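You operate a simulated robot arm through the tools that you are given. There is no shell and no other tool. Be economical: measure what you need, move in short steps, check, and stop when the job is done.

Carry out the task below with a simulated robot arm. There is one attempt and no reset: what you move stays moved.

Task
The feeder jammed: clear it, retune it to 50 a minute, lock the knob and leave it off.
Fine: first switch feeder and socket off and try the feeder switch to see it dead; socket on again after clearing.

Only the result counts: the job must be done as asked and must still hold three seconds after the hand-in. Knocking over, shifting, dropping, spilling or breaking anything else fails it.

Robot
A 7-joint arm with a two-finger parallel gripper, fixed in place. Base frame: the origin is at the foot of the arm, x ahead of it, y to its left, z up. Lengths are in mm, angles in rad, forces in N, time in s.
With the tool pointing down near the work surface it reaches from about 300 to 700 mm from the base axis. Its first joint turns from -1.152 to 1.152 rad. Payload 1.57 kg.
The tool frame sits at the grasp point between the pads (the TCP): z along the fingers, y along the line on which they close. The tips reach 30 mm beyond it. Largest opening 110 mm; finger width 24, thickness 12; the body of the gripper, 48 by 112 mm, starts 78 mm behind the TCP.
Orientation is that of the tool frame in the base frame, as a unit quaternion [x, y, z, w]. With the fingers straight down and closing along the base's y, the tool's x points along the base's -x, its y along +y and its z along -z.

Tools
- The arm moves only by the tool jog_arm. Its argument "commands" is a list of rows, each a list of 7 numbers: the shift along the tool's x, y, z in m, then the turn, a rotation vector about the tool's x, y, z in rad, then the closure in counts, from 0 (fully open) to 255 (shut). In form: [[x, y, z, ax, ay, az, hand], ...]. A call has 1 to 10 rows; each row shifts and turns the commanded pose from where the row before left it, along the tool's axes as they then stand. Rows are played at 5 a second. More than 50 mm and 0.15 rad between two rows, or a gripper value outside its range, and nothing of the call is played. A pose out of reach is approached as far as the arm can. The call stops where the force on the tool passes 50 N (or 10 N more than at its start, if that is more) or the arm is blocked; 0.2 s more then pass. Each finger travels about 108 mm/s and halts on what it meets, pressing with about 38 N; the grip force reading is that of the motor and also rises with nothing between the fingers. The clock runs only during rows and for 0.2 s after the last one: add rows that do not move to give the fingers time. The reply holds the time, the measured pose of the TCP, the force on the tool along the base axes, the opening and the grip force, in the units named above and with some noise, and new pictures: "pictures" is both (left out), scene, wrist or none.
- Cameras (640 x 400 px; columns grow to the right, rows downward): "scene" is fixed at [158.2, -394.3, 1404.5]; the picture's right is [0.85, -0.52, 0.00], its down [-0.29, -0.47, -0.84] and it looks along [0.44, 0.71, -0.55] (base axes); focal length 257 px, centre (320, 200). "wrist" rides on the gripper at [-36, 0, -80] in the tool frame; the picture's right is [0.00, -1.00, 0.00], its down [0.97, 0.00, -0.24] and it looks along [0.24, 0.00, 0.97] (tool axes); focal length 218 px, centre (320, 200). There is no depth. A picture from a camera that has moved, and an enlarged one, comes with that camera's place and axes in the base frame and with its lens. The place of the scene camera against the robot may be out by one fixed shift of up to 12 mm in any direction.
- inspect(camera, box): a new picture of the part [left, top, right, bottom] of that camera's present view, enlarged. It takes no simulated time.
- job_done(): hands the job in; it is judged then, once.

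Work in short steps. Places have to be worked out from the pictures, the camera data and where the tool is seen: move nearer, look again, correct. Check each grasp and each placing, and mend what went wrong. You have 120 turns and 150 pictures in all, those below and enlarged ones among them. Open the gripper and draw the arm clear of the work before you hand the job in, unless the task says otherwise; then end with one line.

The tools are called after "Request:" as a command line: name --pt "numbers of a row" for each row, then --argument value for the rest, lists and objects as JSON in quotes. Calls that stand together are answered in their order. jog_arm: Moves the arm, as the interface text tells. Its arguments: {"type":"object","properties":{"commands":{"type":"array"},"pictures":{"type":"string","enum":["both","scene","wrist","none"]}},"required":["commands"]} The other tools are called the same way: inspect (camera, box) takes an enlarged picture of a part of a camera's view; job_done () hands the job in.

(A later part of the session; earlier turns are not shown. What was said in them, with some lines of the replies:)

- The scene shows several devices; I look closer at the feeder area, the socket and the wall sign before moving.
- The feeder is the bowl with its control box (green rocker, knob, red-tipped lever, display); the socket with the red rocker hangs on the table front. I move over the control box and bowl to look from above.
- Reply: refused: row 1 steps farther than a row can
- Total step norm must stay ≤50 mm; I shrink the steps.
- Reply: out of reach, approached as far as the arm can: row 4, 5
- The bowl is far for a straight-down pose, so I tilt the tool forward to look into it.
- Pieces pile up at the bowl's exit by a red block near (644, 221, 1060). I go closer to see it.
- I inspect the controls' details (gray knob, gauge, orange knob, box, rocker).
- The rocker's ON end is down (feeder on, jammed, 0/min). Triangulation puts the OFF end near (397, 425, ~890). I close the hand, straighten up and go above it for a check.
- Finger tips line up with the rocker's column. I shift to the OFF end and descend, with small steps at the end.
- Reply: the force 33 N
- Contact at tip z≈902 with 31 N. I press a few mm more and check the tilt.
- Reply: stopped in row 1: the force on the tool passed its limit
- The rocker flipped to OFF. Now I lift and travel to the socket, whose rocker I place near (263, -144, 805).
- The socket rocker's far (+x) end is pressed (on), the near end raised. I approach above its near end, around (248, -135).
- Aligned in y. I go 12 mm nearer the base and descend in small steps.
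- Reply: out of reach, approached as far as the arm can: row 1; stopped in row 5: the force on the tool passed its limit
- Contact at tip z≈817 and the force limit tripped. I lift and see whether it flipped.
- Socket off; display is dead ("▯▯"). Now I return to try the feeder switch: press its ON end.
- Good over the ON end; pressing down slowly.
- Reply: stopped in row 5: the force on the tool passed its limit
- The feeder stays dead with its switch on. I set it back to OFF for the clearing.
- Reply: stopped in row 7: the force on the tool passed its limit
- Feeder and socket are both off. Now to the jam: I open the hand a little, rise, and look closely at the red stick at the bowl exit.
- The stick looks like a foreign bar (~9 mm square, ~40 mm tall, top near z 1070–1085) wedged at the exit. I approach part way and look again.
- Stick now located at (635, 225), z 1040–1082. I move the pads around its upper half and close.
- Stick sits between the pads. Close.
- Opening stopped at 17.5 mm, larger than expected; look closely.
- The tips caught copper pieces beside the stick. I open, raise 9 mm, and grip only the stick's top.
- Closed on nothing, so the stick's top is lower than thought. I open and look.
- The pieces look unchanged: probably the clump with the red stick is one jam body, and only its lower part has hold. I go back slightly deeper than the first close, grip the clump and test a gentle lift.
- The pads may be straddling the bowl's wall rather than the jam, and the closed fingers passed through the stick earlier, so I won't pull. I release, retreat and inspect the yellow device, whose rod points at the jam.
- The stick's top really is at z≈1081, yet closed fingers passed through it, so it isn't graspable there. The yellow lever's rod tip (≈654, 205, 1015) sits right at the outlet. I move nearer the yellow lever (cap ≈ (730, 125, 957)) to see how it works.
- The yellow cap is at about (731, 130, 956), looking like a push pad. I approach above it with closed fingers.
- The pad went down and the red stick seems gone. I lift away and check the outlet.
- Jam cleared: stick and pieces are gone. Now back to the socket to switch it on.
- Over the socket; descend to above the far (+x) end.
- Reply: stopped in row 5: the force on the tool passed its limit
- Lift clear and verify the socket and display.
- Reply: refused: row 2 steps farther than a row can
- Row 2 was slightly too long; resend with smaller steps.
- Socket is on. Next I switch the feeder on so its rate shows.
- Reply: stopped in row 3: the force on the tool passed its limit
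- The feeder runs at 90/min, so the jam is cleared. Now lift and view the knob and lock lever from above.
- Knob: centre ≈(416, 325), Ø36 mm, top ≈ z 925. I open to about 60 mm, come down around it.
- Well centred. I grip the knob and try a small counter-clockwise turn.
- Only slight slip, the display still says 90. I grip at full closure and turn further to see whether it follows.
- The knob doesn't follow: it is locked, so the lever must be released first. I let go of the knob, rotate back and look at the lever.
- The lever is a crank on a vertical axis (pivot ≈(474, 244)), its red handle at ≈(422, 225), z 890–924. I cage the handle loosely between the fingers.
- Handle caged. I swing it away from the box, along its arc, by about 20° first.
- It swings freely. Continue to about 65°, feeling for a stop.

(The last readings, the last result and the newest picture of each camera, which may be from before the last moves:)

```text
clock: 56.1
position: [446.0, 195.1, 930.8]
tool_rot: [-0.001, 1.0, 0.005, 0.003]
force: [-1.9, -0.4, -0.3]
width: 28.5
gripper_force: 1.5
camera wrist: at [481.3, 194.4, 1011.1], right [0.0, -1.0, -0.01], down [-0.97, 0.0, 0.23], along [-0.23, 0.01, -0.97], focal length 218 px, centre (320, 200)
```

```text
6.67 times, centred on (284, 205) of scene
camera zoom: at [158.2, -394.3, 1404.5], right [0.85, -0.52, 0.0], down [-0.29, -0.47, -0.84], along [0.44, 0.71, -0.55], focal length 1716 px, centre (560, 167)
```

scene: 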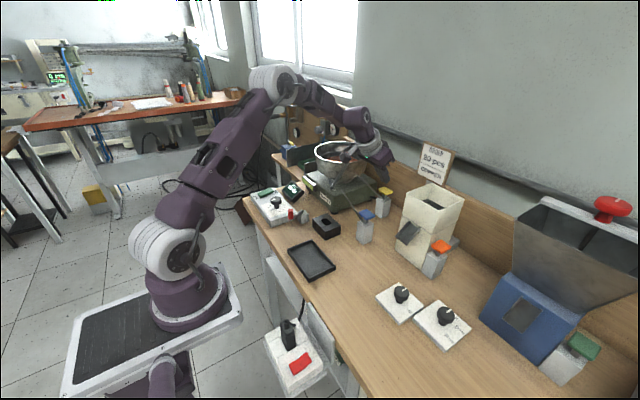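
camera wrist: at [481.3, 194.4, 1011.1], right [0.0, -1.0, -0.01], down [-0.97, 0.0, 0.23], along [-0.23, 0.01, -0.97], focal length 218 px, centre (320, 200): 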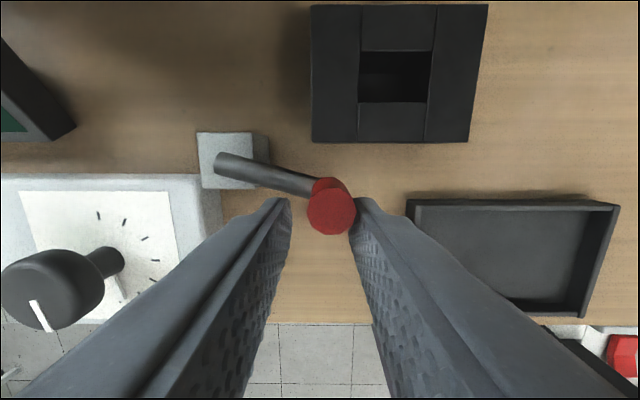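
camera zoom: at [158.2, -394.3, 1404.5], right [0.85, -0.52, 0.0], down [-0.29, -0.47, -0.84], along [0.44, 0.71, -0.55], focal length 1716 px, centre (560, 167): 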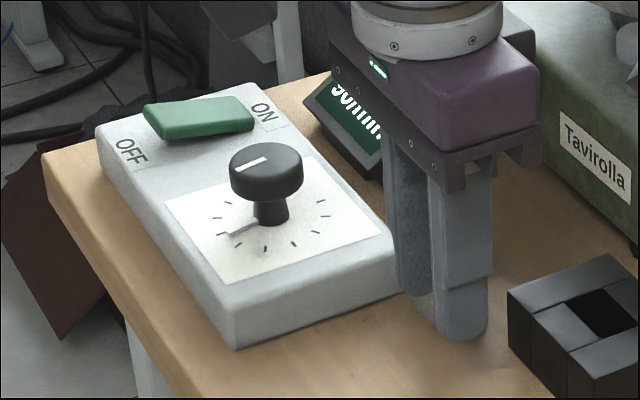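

The lever has swung to ~75° with no stop. I regrip on centre and feel a bit farther.

Request:
jog_arm --pt "0 0 0 0 0 0 180" --pt "-0.009 0 0 0 0 0 180" --pt "0 0 0 0 0 0 240" --pt "0 0 0 0 0 0 240" --pt "-0.005 -0.001 0 0 0 0 240" --pt "-0.005 -0.0005 0 0 0 0 240" --pt "0 0 0 0 0 0 240" --pictures "wrist"

```text
clock: 57.5
position: [458.4, 191.1, 928.0]
tool_rot: [-0.001, 1.0, 0.001, -0.007]
force: [-9.7, -13.8, 2.1]
width: 18.5
gripper_force: 7.0
stopped in row 7: the force on the tool passed its limit (the readings are from after the stop); the commanded pose is now the measured one
camera wrist: at [493.6, 191.8, 1008.7], right [0.0, -1.0, 0.0], down [-0.97, 0.0, 0.26], along [-0.26, 0.0, -0.97], focal length 218 px, centre (320, 200)
```

wrist: 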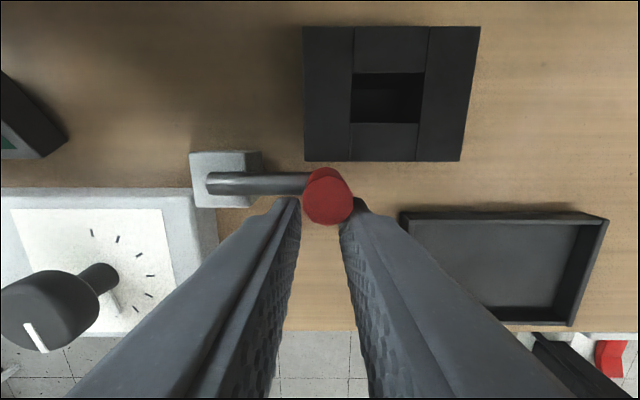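

The lever hit its stop pointing along −y: released. I let go, rise and return to the knob.

Request:
jog_arm --pt "0 0 0 0 0 0 170" --pt "0 0 0 0 0 0 170" --pt "0 0 -0.045 0 0 0 115" --pt "0 0 -0.045 0 0 0 115" --pt "0.014 0.044 0 0 0 0 115" --pt "0.014 0.044 0 0 0 0 115" --pt "0.014 0.045 0 0 0 0 115" --pt "0 0 0 0 0 0 115" --pictures "wrist"

```text
clock: 59.3
position: [414.8, 327.9, 1020.9]
tool_rot: [-0.002, 1.0, 0.002, -0.005]
force: [-0.9, 0.2, -0.1]
width: 60.5
gripper_force: 0.1
camera wrist: at [451.0, 327.9, 1100.1], right [0.0, -1.0, -0.01], down [-0.97, 0.0, 0.25], along [-0.25, 0.0, -0.97], focal length 218 px, centre (320, 200)
```

wrist: 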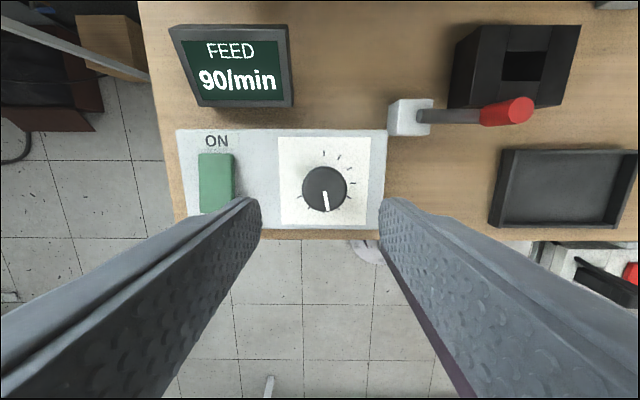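

Request:
jog_arm --pt "-0.0015 -0.003 0.03 0 -0.012 0 115" --pt "0 0 0.03 0 0 0 115" --pt "0 0 0.025 0 0 0 115" --pt "0 0 0 0 0 0 230" --pt "0 0 0 0 0 0 230" --pt "0 0 0 0 0 0 230" --pt "0 0 0 0 0 -0.1 230" --pt "0 0 0 0 0 -0.1 230" --pt "0 0 0 0 0 0 230" --pictures "wrist"

Request:
inspect --camera "scene" --box '[244, 175, 324, 235]'

```text
clock: 61.3
position: [418.0, 325.4, 937.1]
tool_rot: [-0.103, 0.995, 0.004, 0.002]
force: [-3.5, 20.4, 14.7]
width: 37.4
gripper_force: 42.9
camera wrist: at [452.0, 332.2, 1017.2], right [0.2, -0.98, -0.01], down [-0.95, -0.2, 0.24], along [-0.23, -0.04, -0.97], focal length 218 px, centre (320, 200)
```

wrist: 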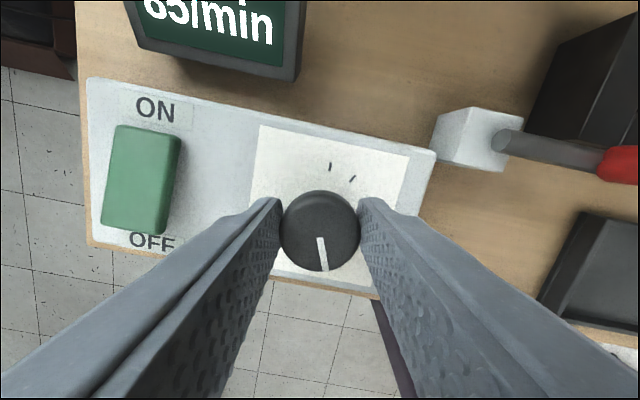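

```text
6.67 times, centred on (284, 205) of scene
camera zoom: at [158.0, -393.9, 1404.6], right [0.85, -0.52, 0.0], down [-0.29, -0.47, -0.84], along [0.44, 0.71, -0.55], focal length 1716 px, centre (560, 167)
```

zoom: 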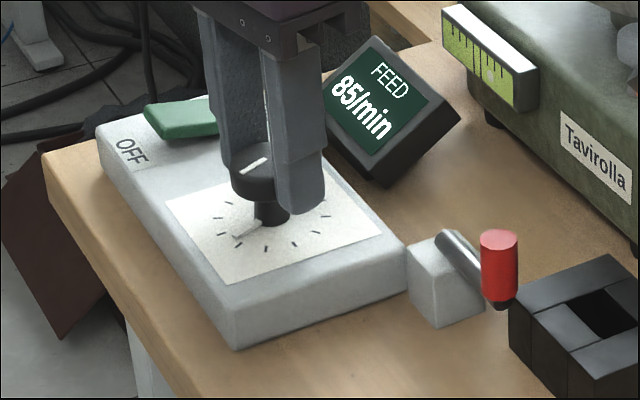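

It turns now: 85/min after ~12°. I continue counter-clockwise by 0.7 rad.

Request:
jog_arm --pt "0 0 0 0 0 -0.14 230" --pt "0 0 0 0 0 -0.14 230" --pt "0 0 0 0 0 -0.14 230" --pt "0 0 0 0 0 -0.14 230" --pt "0 0 0 0 0 -0.14 230" --pt "0 0 0 0 0 0 230" --pictures "none"

Request:
inspect --camera "scene" --box '[244, 175, 324, 235]'

```text
clock: 62.5
position: [417.2, 327.3, 936.4]
tool_rot: [-0.425, 0.905, 0.006, 0.003]
force: [-3.5, 2.1, 3.3]
width: 37.4
gripper_force: 43.6
stopped in row 6: the force on the tool passed its limit (the readings are from after the stop); the commanded pose is now the measured one
```

```text
6.67 times, centred on (284, 205) of scene
camera zoom: at [158.1, -394.4, 1404.5], right [0.85, -0.52, 0.0], down [-0.29, -0.47, -0.84], along [0.44, 0.71, -0.55], focal length 1716 px, centre (560, 167)
```

zoom: 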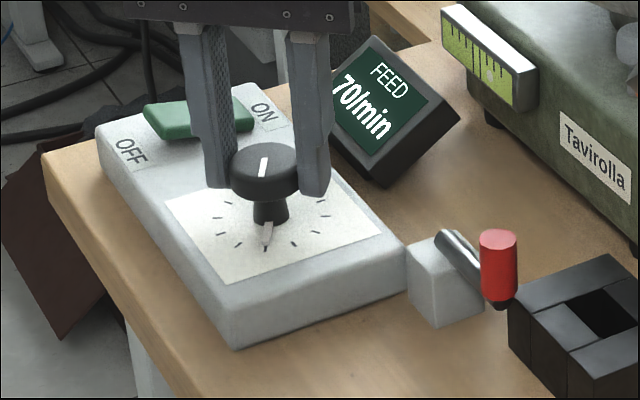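

70/min after 50°. I regrip to relieve side load and turn a further 0.6 rad.

Request:
jog_arm --pt "0 0 0 0 0 0 150" --pt "0 0 0 0 0 0 150" --pt "0 0 0 0 0 0 225" --pt "0 0 0 0 0 0 225" --pt "0 0 0 0 0 -0.12 225" --pt "0 0 0 0 0 -0.12 225" --pt "0 0 0 0 0 -0.12 225" --pt "0 0 0 0 0 -0.12 225" --pt "0 0 0 0 0 -0.12 225" --pictures "none"

Request:
inspect --camera "scene" --box '[244, 175, 324, 235]'

```text
clock: 64.5
position: [414.4, 327.6, 937.0]
tool_rot: [-0.676, 0.737, 0.006, 0.004]
force: [-28.0, 16.2, -3.6]
width: 37.0
gripper_force: 43.1
```

```text
6.67 times, centred on (284, 205) of scene
camera zoom: at [157.6, -393.8, 1404.7], right [0.85, -0.52, 0.0], down [-0.29, -0.47, -0.84], along [0.44, 0.71, -0.55], focal length 1716 px, centre (560, 167)
```

zoom: 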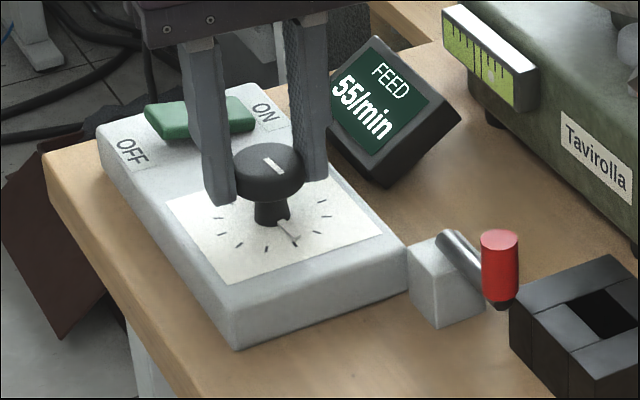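

55/min at 85°. About 12° more should give 50; I add 0.2 rad.

Request:
jog_arm --pt "0 0 0 0 0 0 150" --pt "0 0 0 0 0 0 150" --pt "0 0 0 0 0 0 225" --pt "0 0 0 0 0 0 225" --pt "0 0 0 0 0 -0.1 225" --pt "0 0 0 0 0 -0.1 225" --pt "0 0 0 0 0 0 225" --pictures "none"

Request:
inspect --camera "scene" --box '[244, 175, 324, 235]'

```text
clock: 66.1
position: [414.5, 327.1, 936.5]
tool_rot: [0.745, -0.667, -0.005, -0.005]
force: [-41.0, 4.9, 14.4]
width: 37.4
gripper_force: 43.5
```

```text
6.67 times, centred on (284, 205) of scene
camera zoom: at [156.9, -394.4, 1404.6], right [0.85, -0.52, 0.0], down [-0.29, -0.47, -0.84], along [0.44, 0.71, -0.55], focal length 1716 px, centre (560, 167)
```

zoom: 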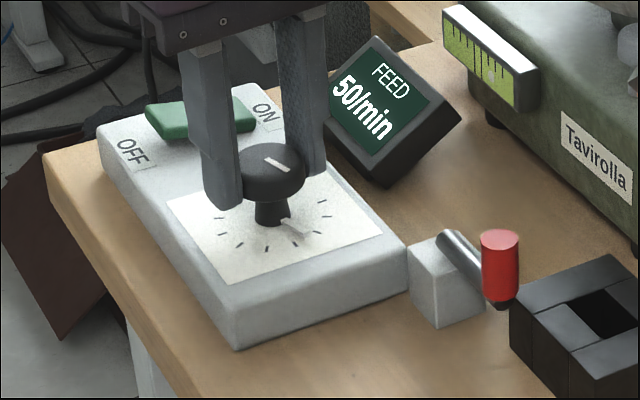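

It reads 50/min. I release the knob gently, rise and verify.

Request:
jog_arm --pt "0 0 0 0 0 0 150" --pt "0 0 0 0 0 0 115" --pt "0 0 -0.045 0 0 0 115" --pt "0 0 -0.045 0 0 0.14 115" --pt "0 0 0 0 0 0.15 115" --pt "0 0 0 0 0 0.15 115" --pt "0 0 0 0 0 0.15 115" --pt "0 0 0 0 0 0.15 115" --pt "0 0 0 0 0 0.15 115" --pt "0 0 0 0 0 0.15 115" --pictures "none"

Request:
jog_arm --pt "0 0 0 0 0 0.15 115" --pt "0 0 0 0 0 0.15 115" --pt "0 0 0 0 0 0.15 115" --pt "0 0 0 0 0 0.15 115" --pt "0 0 0 0 0 0.04 115" --pt "0 0 0 0 0 0 115" --pictures "wrist"

Request:
inspect --camera "wrist" --box '[240, 90, 440, 240]'

```text
clock: 68.3
position: [417.8, 325.7, 1027.9]
tool_rot: [-0.313, 0.95, 0.005, 0.003]
force: [-0.9, 0.2, 0.0]
width: 60.1
gripper_force: 0.1
```

```text
clock: 69.7
position: [417.7, 325.4, 1027.1]
tool_rot: [0.0, 1.0, 0.006, 0.001]
force: [-0.1, 0.4, 0.6]
width: 60.5
gripper_force: 0.0
camera wrist: at [452.3, 324.8, 1106.7], right [0.0, -1.0, -0.01], down [-0.97, 0.0, 0.24], along [-0.24, 0.01, -0.97], focal length 218 px, centre (320, 200)
```

wrist: 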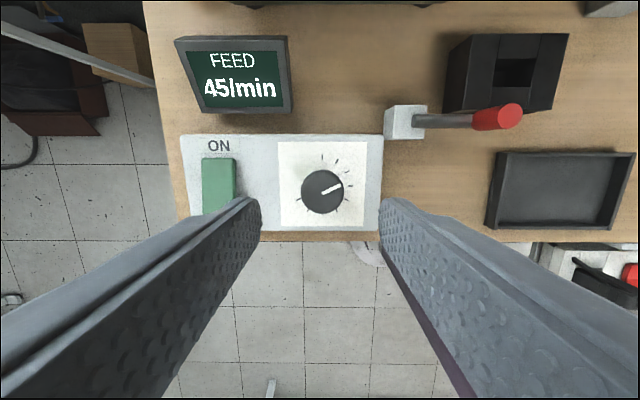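

```text
2.67 times, centred on (340, 165) of wrist
camera zoom: at [452.3, 324.8, 1106.7], right [0.0, -1.0, -0.01], down [-0.97, 0.0, 0.24], along [-0.24, 0.01, -0.97], focal length 582 px, centre (267, 293)
```

zoom: 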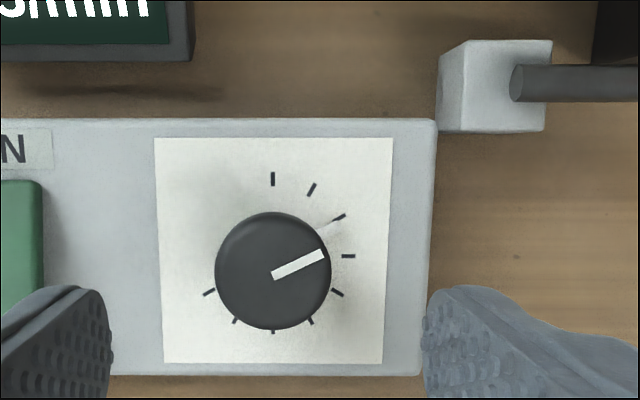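

After release it settled at 45 (the knob shifted while letting go). I regrip centred and turn back clockwise ~9°.

Request:
jog_arm --pt "0.002 0 0.032 0 0 0 115" --pt "0 0 0.032 0 0 0 115" --pt "0 0 0.027 0 0 0 115" --pt "0 0 0 0 0 0 215" --pt "0 0 0 0 0 0 215" --pt "0 0 0 0 0 0 215" --pt "0 0 0 0 0 0.08 215" --pt "0 0 0 0 0 0.08 215" --pt "0 0 0 0 0 0 215" --pictures "wrist"

Request:
inspect --camera "scene" --box '[244, 175, 324, 235]'

```text
clock: 71.7
position: [417.3, 324.7, 936.9]
tool_rot: [0.08, 0.997, 0.004, 0.001]
force: [-2.2, -26.6, 10.5]
width: 37.2
gripper_force: 43.2
camera wrist: at [450.3, 318.2, 1015.9], right [-0.16, -0.99, -0.01], down [-0.96, 0.15, 0.24], along [-0.24, 0.05, -0.97], focal length 218 px, centre (320, 200)
```

wrist: 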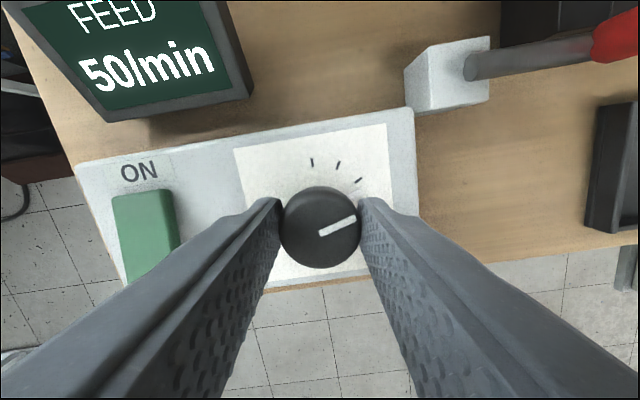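

```text
6.67 times, centred on (284, 205) of scene
camera zoom: at [158.0, -395.1, 1404.3], right [0.85, -0.52, 0.0], down [-0.29, -0.47, -0.84], along [0.44, 0.71, -0.55], focal length 1716 px, centre (560, 167)
```

zoom: 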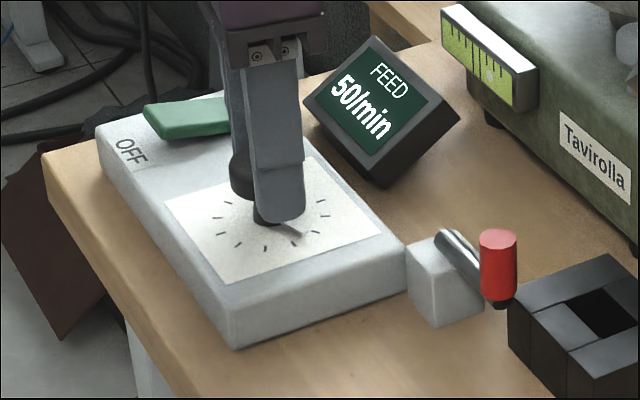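

Reads 50. I open slowly and check again.

Request:
jog_arm --pt "0 0 0 0 0 0 160" --pt "0 0 0 0 0 0 115" --pt "0 0 -0.045 0 0 0 115" --pt "0 0 -0.045 0 0 0 115" --pt "0 0 0 0 0 -0.15 115" --pt "0 0 0 0 0 0 115" --pictures "none"

Request:
inspect --camera "wrist" --box '[160, 20, 400, 240]'

```text
clock: 73.1
position: [416.1, 325.9, 1026.3]
tool_rot: [0.004, 1.0, 0.005, 0.002]
force: [0.2, 0.0, 0.6]
width: 60.3
gripper_force: 0.0
```

```text
1.82 times, centred on (280, 130) of wrist
camera zoom: at [450.5, 324.7, 1106.2], right [-0.01, -1.0, -0.01], down [-0.97, 0.01, 0.24], along [-0.24, 0.01, -0.97], focal length 397 px, centre (393, 327)
```

zoom: 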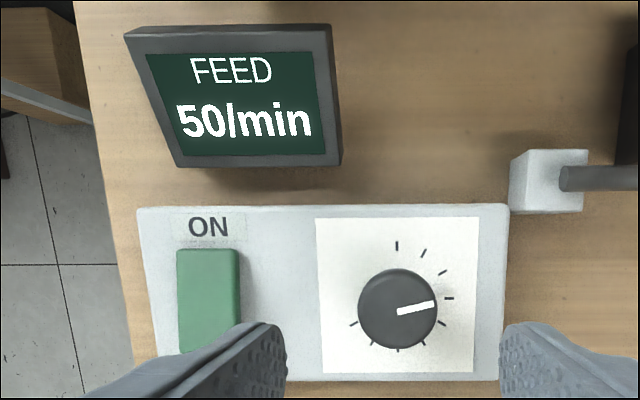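

Stable 50/min with the hand off. Now the lock: I go to the lever's handle (≈(471, 190)).

Request:
jog_arm --pt "-0.016 -0.045 0 0 0 0 150" --pt "-0.016 -0.045 0 0 0 0 150" --pt "-0.015 -0.046 0 0 0 0 150" --pt "0 0 0.04 0 0 0 170" --pt "0 0 0.03 0 0 0 170" --pt "0 0 0 0 0 0 170" --pictures "wrist"

```text
clock: 74.5
position: [461.3, 190.3, 953.3]
tool_rot: [0.005, 1.0, 0.005, 0.002]
force: [0.4, -0.8, -0.1]
width: 36.5
gripper_force: 0.1
camera wrist: at [496.6, 188.8, 1032.6], right [-0.01, -1.0, -0.01], down [-0.97, 0.01, 0.24], along [-0.24, 0.01, -0.97], focal length 218 px, centre (320, 200)
```

wrist: 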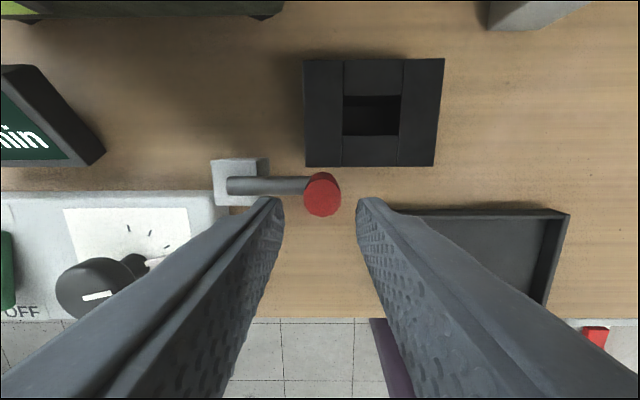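

Request:
jog_arm --pt "-0.004 -0.001 0.012 0 0 0 170" --pt "0 0 0.011 0 0 0 170" --pt "0 0 0 0 0 0 240" --pt "0 0 0 0 0 0 240" --pt "0.0045 0.0003 0 0 0 0 240" --pt "0.0045 0.0006 0 0 0 0 240" --pt "0.0045 0.001 0 0 0 0 240" --pt "0 0 0 0 0 0 240" --pictures "wrist"

```text
clock: 75.1
position: [465.4, 190.5, 938.7]
tool_rot: [0.003, 1.0, 0.008, 0.004]
force: [-8.7, -3.1, 18.4]
width: 34.3
gripper_force: 0.0
stopped in row 2: the force on the tool passed its limit (the readings are from after the stop); the commanded pose is now the measured one
camera wrist: at [500.2, 188.9, 1018.7], right [-0.01, -1.0, -0.02], down [-0.97, 0.0, 0.23], along [-0.23, 0.02, -0.97], focal length 218 px, centre (320, 200)
```

wrist: 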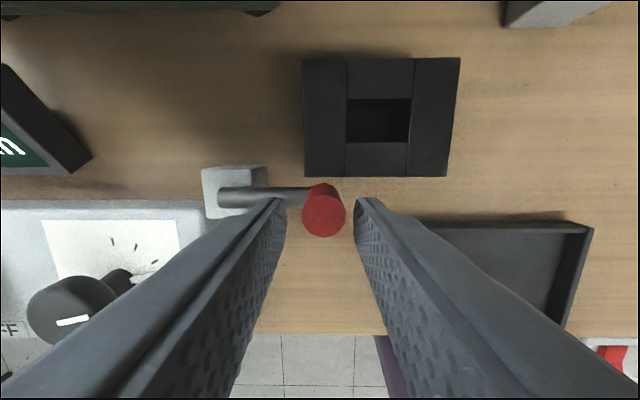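

The +y finger touched the lever's arm (z≈908). I raise 4 mm, grip the handle's top and drag it round.

Request:
jog_arm --pt "0 0 -0.004 0 0 0 170" --pt "0 0 0 0 0 0 235" --pt "0 0 0 0 0 0 235" --pt "0.0045 0.0003 0 0 0 0 235" --pt "0.0045 0.0006 0 0 0 0 235" --pt "0.0045 0.001 0 0 0 0 235" --pt "0 0 0 0 0 0 235" --pictures "wrist"

```text
clock: 76.7
position: [451.7, 191.1, 941.0]
tool_rot: [0.005, 1.0, 0.007, 0.002]
force: [-6.5, -27.5, -3.4]
width: 16.9
gripper_force: 31.9
camera wrist: at [486.6, 189.2, 1021.6], right [-0.01, -1.0, -0.01], down [-0.97, 0.0, 0.24], along [-0.24, 0.02, -0.97], focal length 218 px, centre (320, 200)
```

wrist: 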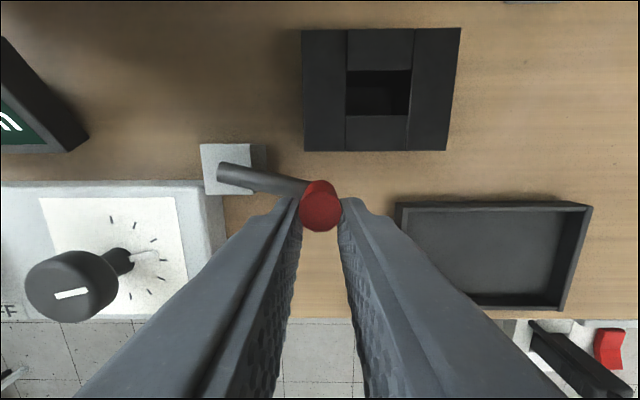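

It follows. Continue the arc toward the box.

Request:
jog_arm --pt "0 0.0015 0 0 0 0 220" --pt "0.0045 0.002 0 0 0 0 220" --pt "0.0043 0.0022 0 0 0 0 220" --pt "0.004 0.0025 0 0 0 0 220" --pt "0.004 0.003 0 0 0 0 220" --pt "0.0037 0.003 0 0 0 0 220" --pt "0.003 0.003 0 0 0 0 220" --pt "0 0 0 0 0 0 195" --pt "0 0 0 0 0 0 195" --pictures "wrist"

```text
clock: 77.5
position: [443.7, 193.8, 942.3]
tool_rot: [0.005, 1.0, 0.003, -0.001]
force: [-3.8, -6.6, 11.1]
width: 16.2
gripper_force: 31.6
stopped in row 3: the force on the tool passed its limit (the readings are from after the stop); the commanded pose is now the measured one
camera wrist: at [477.9, 192.5, 1021.3], right [-0.01, -1.0, -0.01], down [-0.97, 0.01, 0.24], along [-0.24, 0.01, -0.97], focal length 218 px, centre (320, 200)
```

wrist: 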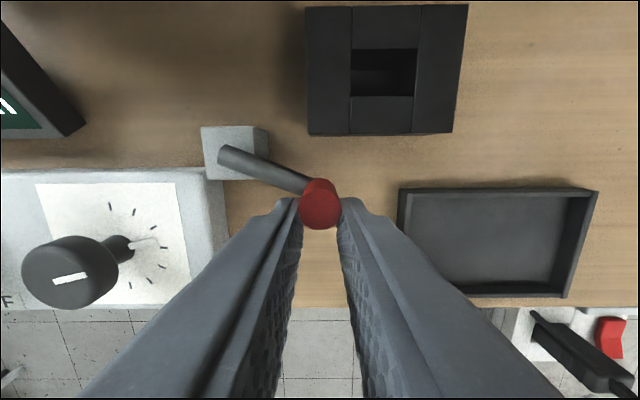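

Request:
jog_arm --pt "0 0 0 0 0 0 195" --pt "-0.003 0 0 0 0 0 195" --pt "0.003 0.006 0 0 0 0 195" --pt "0.005 0.005 0 0 0 0 195" --pt "0.005 0.005 0 0 0 0 195" --pt "0.004 0.005 0 0 0 0 195" --pt "0 0 0 0 0 0 195" --pictures "wrist"

```text
clock: 79.1
position: [428.8, 213.3, 940.7]
tool_rot: [0.006, 1.0, 0.002, -0.002]
force: [-12.7, -18.1, 2.5]
width: 42.0
gripper_force: 9.3
camera wrist: at [464.3, 212.9, 1021.0], right [-0.01, -1.0, -0.01], down [-0.97, 0.01, 0.25], along [-0.25, 0.01, -0.97], focal length 218 px, centre (320, 200)
```

wrist: 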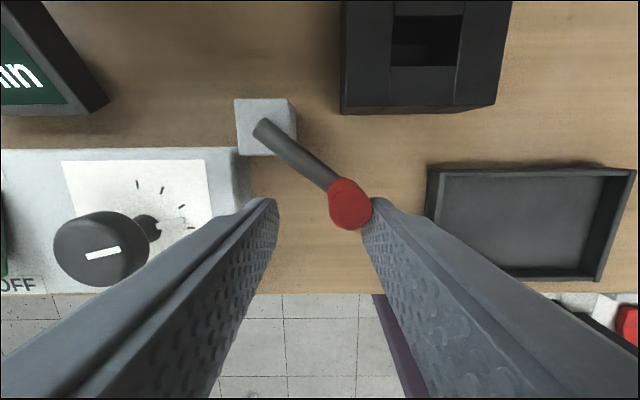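

The lever stiffens and pushed the finger open. I'll use the closed fingers as a solid pusher from the −y side.

Request:
jog_arm --pt "0 0 -0.04 0 0 0 195" --pt "-0.006 -0.04 0 0 0 0 255" --pt "0 0 0 0 0 0 255" --pt "0 0 0.042 0 0 0 255" --pt "0 0 0 0 0 0 255" --pictures "wrist"

```text
clock: 80.3
position: [435.4, 173.5, 937.0]
tool_rot: [0.005, 1.0, 0.005, -0.001]
force: [-0.5, -0.5, -0.1]
width: 0.1
gripper_force: 22.0
camera wrist: at [470.6, 173.3, 1018.0], right [-0.01, -1.0, -0.01], down [-0.97, 0.01, 0.24], along [-0.24, 0.01, -0.97], focal length 218 px, centre (320, 200)
```

wrist: 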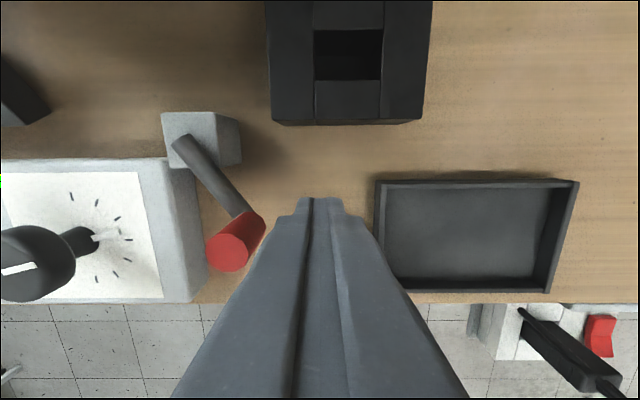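

Request:
jog_arm --pt "0.008 0.015 0 0 0 0 255" --pt "0 0.005 0 0 0 0 255" --pt "0 0.004 0 0 0 0 255" --pt "0 0.004 0 0 0 0 255" --pt "0 0.003 0 0 0 0 255" --pt "0 0 0 0 0 0 255" --pictures "wrist"

```text
clock: 81.7
position: [427.7, 207.3, 939.1]
tool_rot: [0.005, 1.0, 0.005, -0.001]
force: [-1.4, -1.1, -0.7]
width: 0.0
gripper_force: 21.4
camera wrist: at [463.0, 205.5, 1019.2], right [-0.01, -1.0, -0.01], down [-0.97, 0.01, 0.24], along [-0.24, 0.01, -0.97], focal length 218 px, centre (320, 200)
```

wrist: 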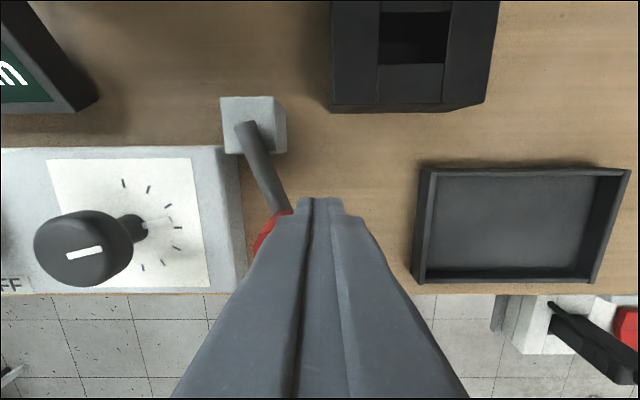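

Little resistance so far, arm about at 18–20°. Push further until it stops.

Request:
jog_arm --pt "0 0.004 0 0 0 0 255" --pt "0 0.004 0 0 0 0 255" --pt "0 0.004 0 0 0 0 255" --pt "0 0.004 0 0 0 0 255" --pt "0 0.004 0 0 0 0 255" --pt "0 0 0 0 0 0 255" --pictures "wrist"

Request:
inspect --camera "scene" --box '[244, 175, 324, 235]'

```text
clock: 82.4
position: [427.4, 208.7, 938.9]
tool_rot: [0.008, 1.0, -0.003, -0.004]
force: [0.8, -13.8, 6.7]
width: 0.0
gripper_force: 21.7
stopped in row 3: the force on the tool passed its limit (the readings are from after the stop); the commanded pose is now the measured one
camera wrist: at [463.4, 207.6, 1018.6], right [-0.02, -1.0, 0.01], down [-0.97, 0.02, 0.25], along [-0.25, 0.0, -0.97], focal length 218 px, centre (320, 200)
```

wrist: 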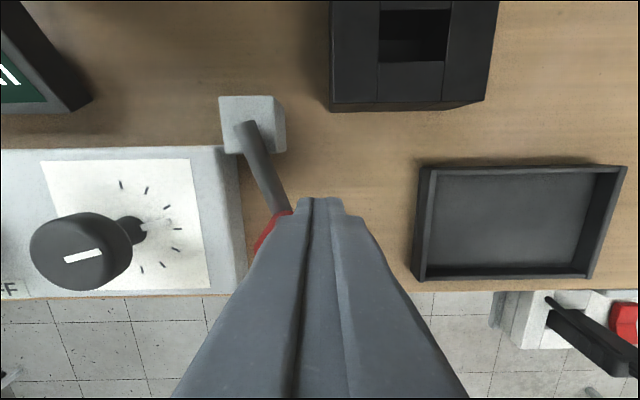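

```text
6.67 times, centred on (284, 205) of scene
camera zoom: at [158.2, -394.7, 1404.4], right [0.85, -0.52, 0.0], down [-0.29, -0.47, -0.84], along [0.44, 0.71, -0.55], focal length 1716 px, centre (560, 167)
```

zoom: 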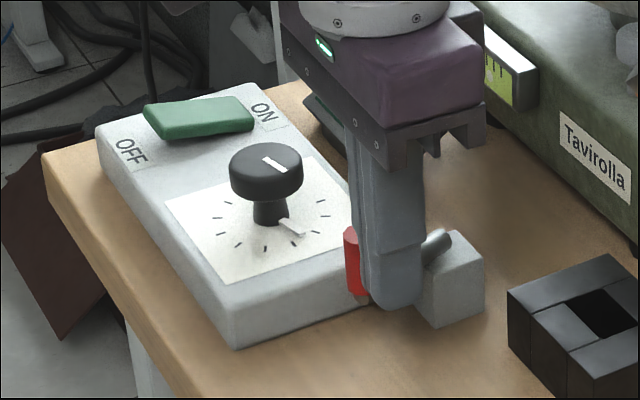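

Hard stop reached, same position as originally: locked. I back off, rise and verify lever and reading.

Request:
jog_arm --pt "0 -0.01 0 0 0 0 255" --pt "0 0 -0.045 0 0 0 255" --pt "0 0 -0.045 0 0 0 255" --pt "0 0.045 0 0 0 0 255" --pt "0 0.045 0 0 0 0 255" --pt "0 0 0 0 0 0 255" --pictures "wrist"

Request:
inspect --camera "scene" --box '[244, 175, 324, 235]'

```text
clock: 83.8
position: [430.0, 291.8, 1028.4]
tool_rot: [0.008, 1.0, -0.001, -0.003]
force: [0.3, -0.3, -0.9]
width: 0.0
gripper_force: 21.2
camera wrist: at [465.2, 291.3, 1108.5], right [-0.02, -1.0, 0.0], down [-0.97, 0.02, 0.25], along [-0.25, 0.0, -0.97], focal length 218 px, centre (320, 200)
```

wrist: 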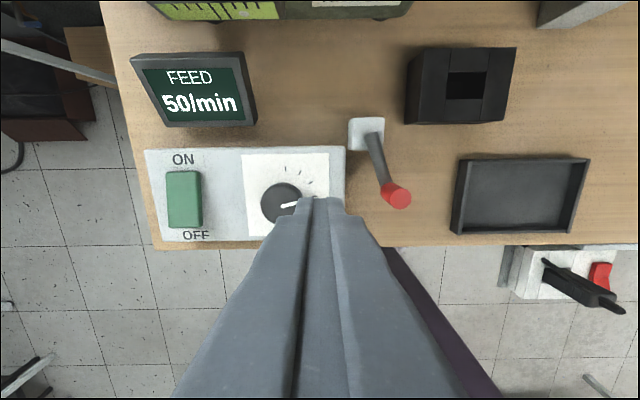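

```text
6.67 times, centred on (284, 205) of scene
camera zoom: at [158.2, -394.3, 1404.5], right [0.85, -0.52, 0.0], down [-0.29, -0.47, -0.84], along [0.44, 0.71, -0.55], focal length 1716 px, centre (560, 167)
```

zoom: 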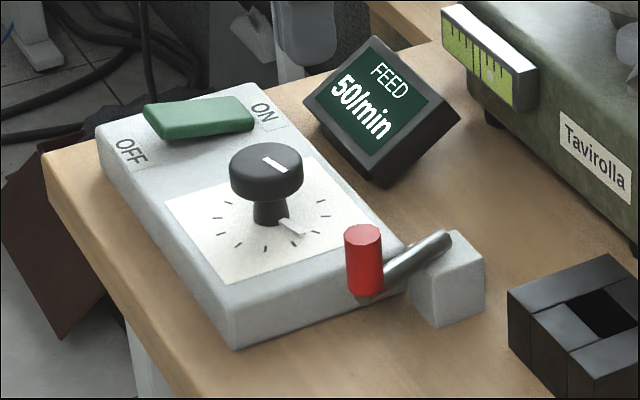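

50/min, lever identical to its locked start position. Now switch the feeder OFF.

Request:
jog_arm --pt "0.012 0.045 0 0 0 0 255" --pt "0.012 0.045 0 0 0 0 255" --pt "0.012 0.044 0 0 0 0 255" --pt "0 0 0.045 0 0 0 255" --pt "0 0 0.035 0 0 0 255" --pt "0 0 0.005 0 0 0 255" --pt "0 0 0.005 0 0 0 255" --pt "0 0 0.005 0 0 0 255" --pt "0 0 0.004 0 0 0 255" --pictures "none"

Request:
inspect --camera "scene" --box '[244, 175, 324, 235]'

```text
clock: 86.0
position: [395.3, 424.8, 932.6]
tool_rot: [0.008, 1.0, 0.0, -0.002]
force: [-3.8, -4.9, 11.4]
width: 0.2
gripper_force: 21.6
stopped in row 9: the force on the tool passed its limit (the readings are from after the stop); the commanded pose is now the measured one
```

```text
6.67 times, centred on (284, 205) of scene
camera zoom: at [158.0, -394.6, 1404.5], right [0.85, -0.52, 0.0], down [-0.29, -0.47, -0.84], along [0.44, 0.71, -0.55], focal length 1716 px, centre (560, 167)
```

zoom: 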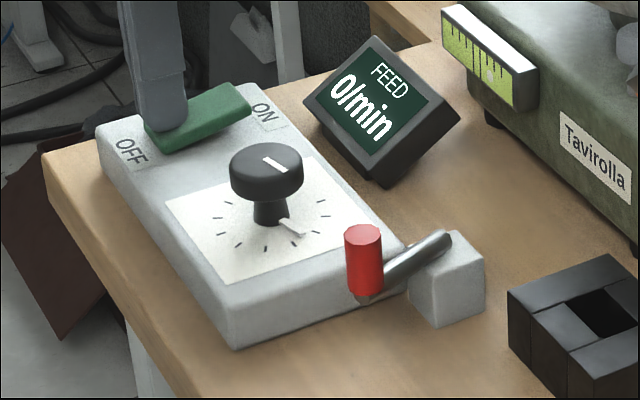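

The feeder is off (0/min), the display is powered and the knob is locked. I retreat with the hand open and take a final look.

Request:
jog_arm --pt "0 0 -0.045 0 0 0 255" --pt "0 0 -0.045 0 0 0 255" --pt "0 0 -0.045 0 0 0 150" --pt "0.03 -0.02 -0.03 0 0 0 0" --pt "0.03 -0.02 -0.03 0 0 0 0" --pt "0.03 -0.02 -0.03 0 0 0 0" --pt "0 0 0 0 0 0 0" --pictures "both"

Request:
inspect --camera "scene" --box '[240, 130, 400, 240]'

Request:
inspect --camera "scene" --box '[240, 300, 340, 390]'

```text
clock: 87.6
position: [303.5, 365.7, 1155.3]
tool_rot: [0.008, 1.0, 0.0, -0.003]
force: [-0.3, 0.7, -0.4]
width: 110.3
gripper_force: 0.1
camera wrist: at [338.8, 364.1, 1235.1], right [-0.02, -1.0, 0.0], down [-0.97, 0.02, 0.24], along [-0.24, 0.0, -0.97], focal length 218 px, centre (320, 200)
```

scene: 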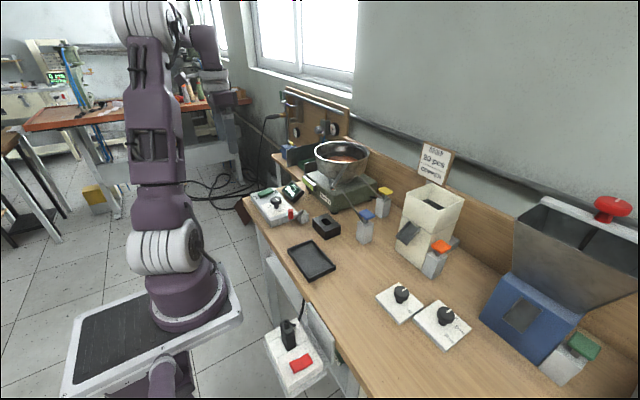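
wrist: 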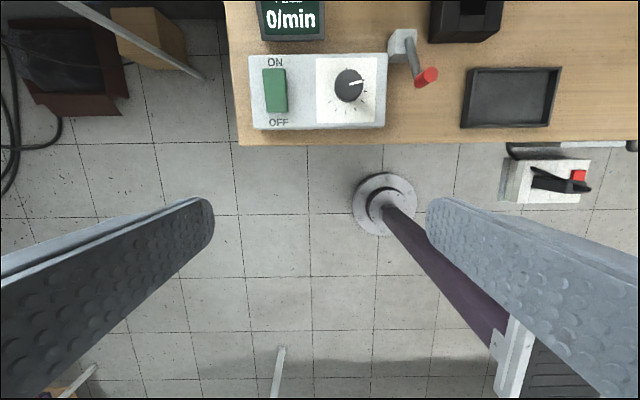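

```text
3.64 times, centred on (320, 185) of scene
camera zoom: at [158.2, -394.3, 1404.5], right [0.85, -0.52, 0.0], down [-0.29, -0.47, -0.84], along [0.44, 0.71, -0.55], focal length 936 px, centre (320, 254)
```

zoom: 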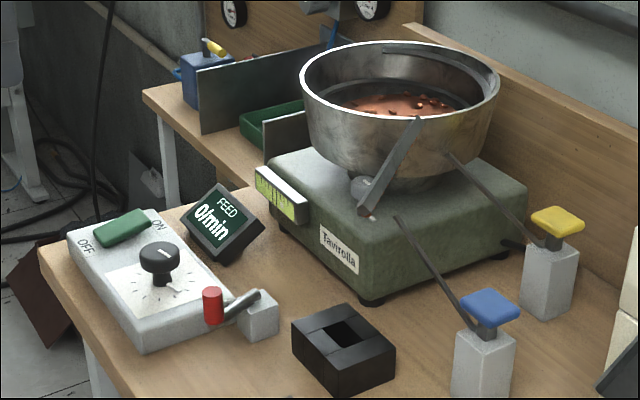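

```text
4.44 times, centred on (290, 345) of scene
camera zoom: at [158.2, -394.3, 1404.5], right [0.85, -0.52, 0.0], down [-0.29, -0.47, -0.84], along [0.44, 0.71, -0.55], focal length 1144 px, centre (453, -444)
```

zoom: 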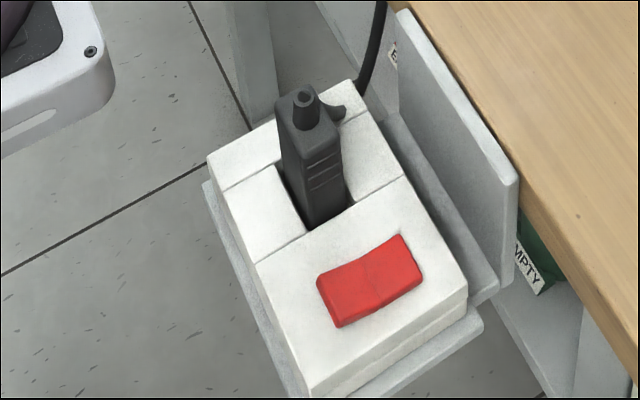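

Everything is as asked: jam cleared, 50/min set and locked, feeder off, socket on, arm clear. I hand in.

Request:
job_done

```text
The job is handed in.
```

The feeder jam is cleared, the feed is set to 50 a minute, the knob is locked, the feeder is off and the socket is back on; with feeder and socket off, I tried the feeder switch first and it was dead.
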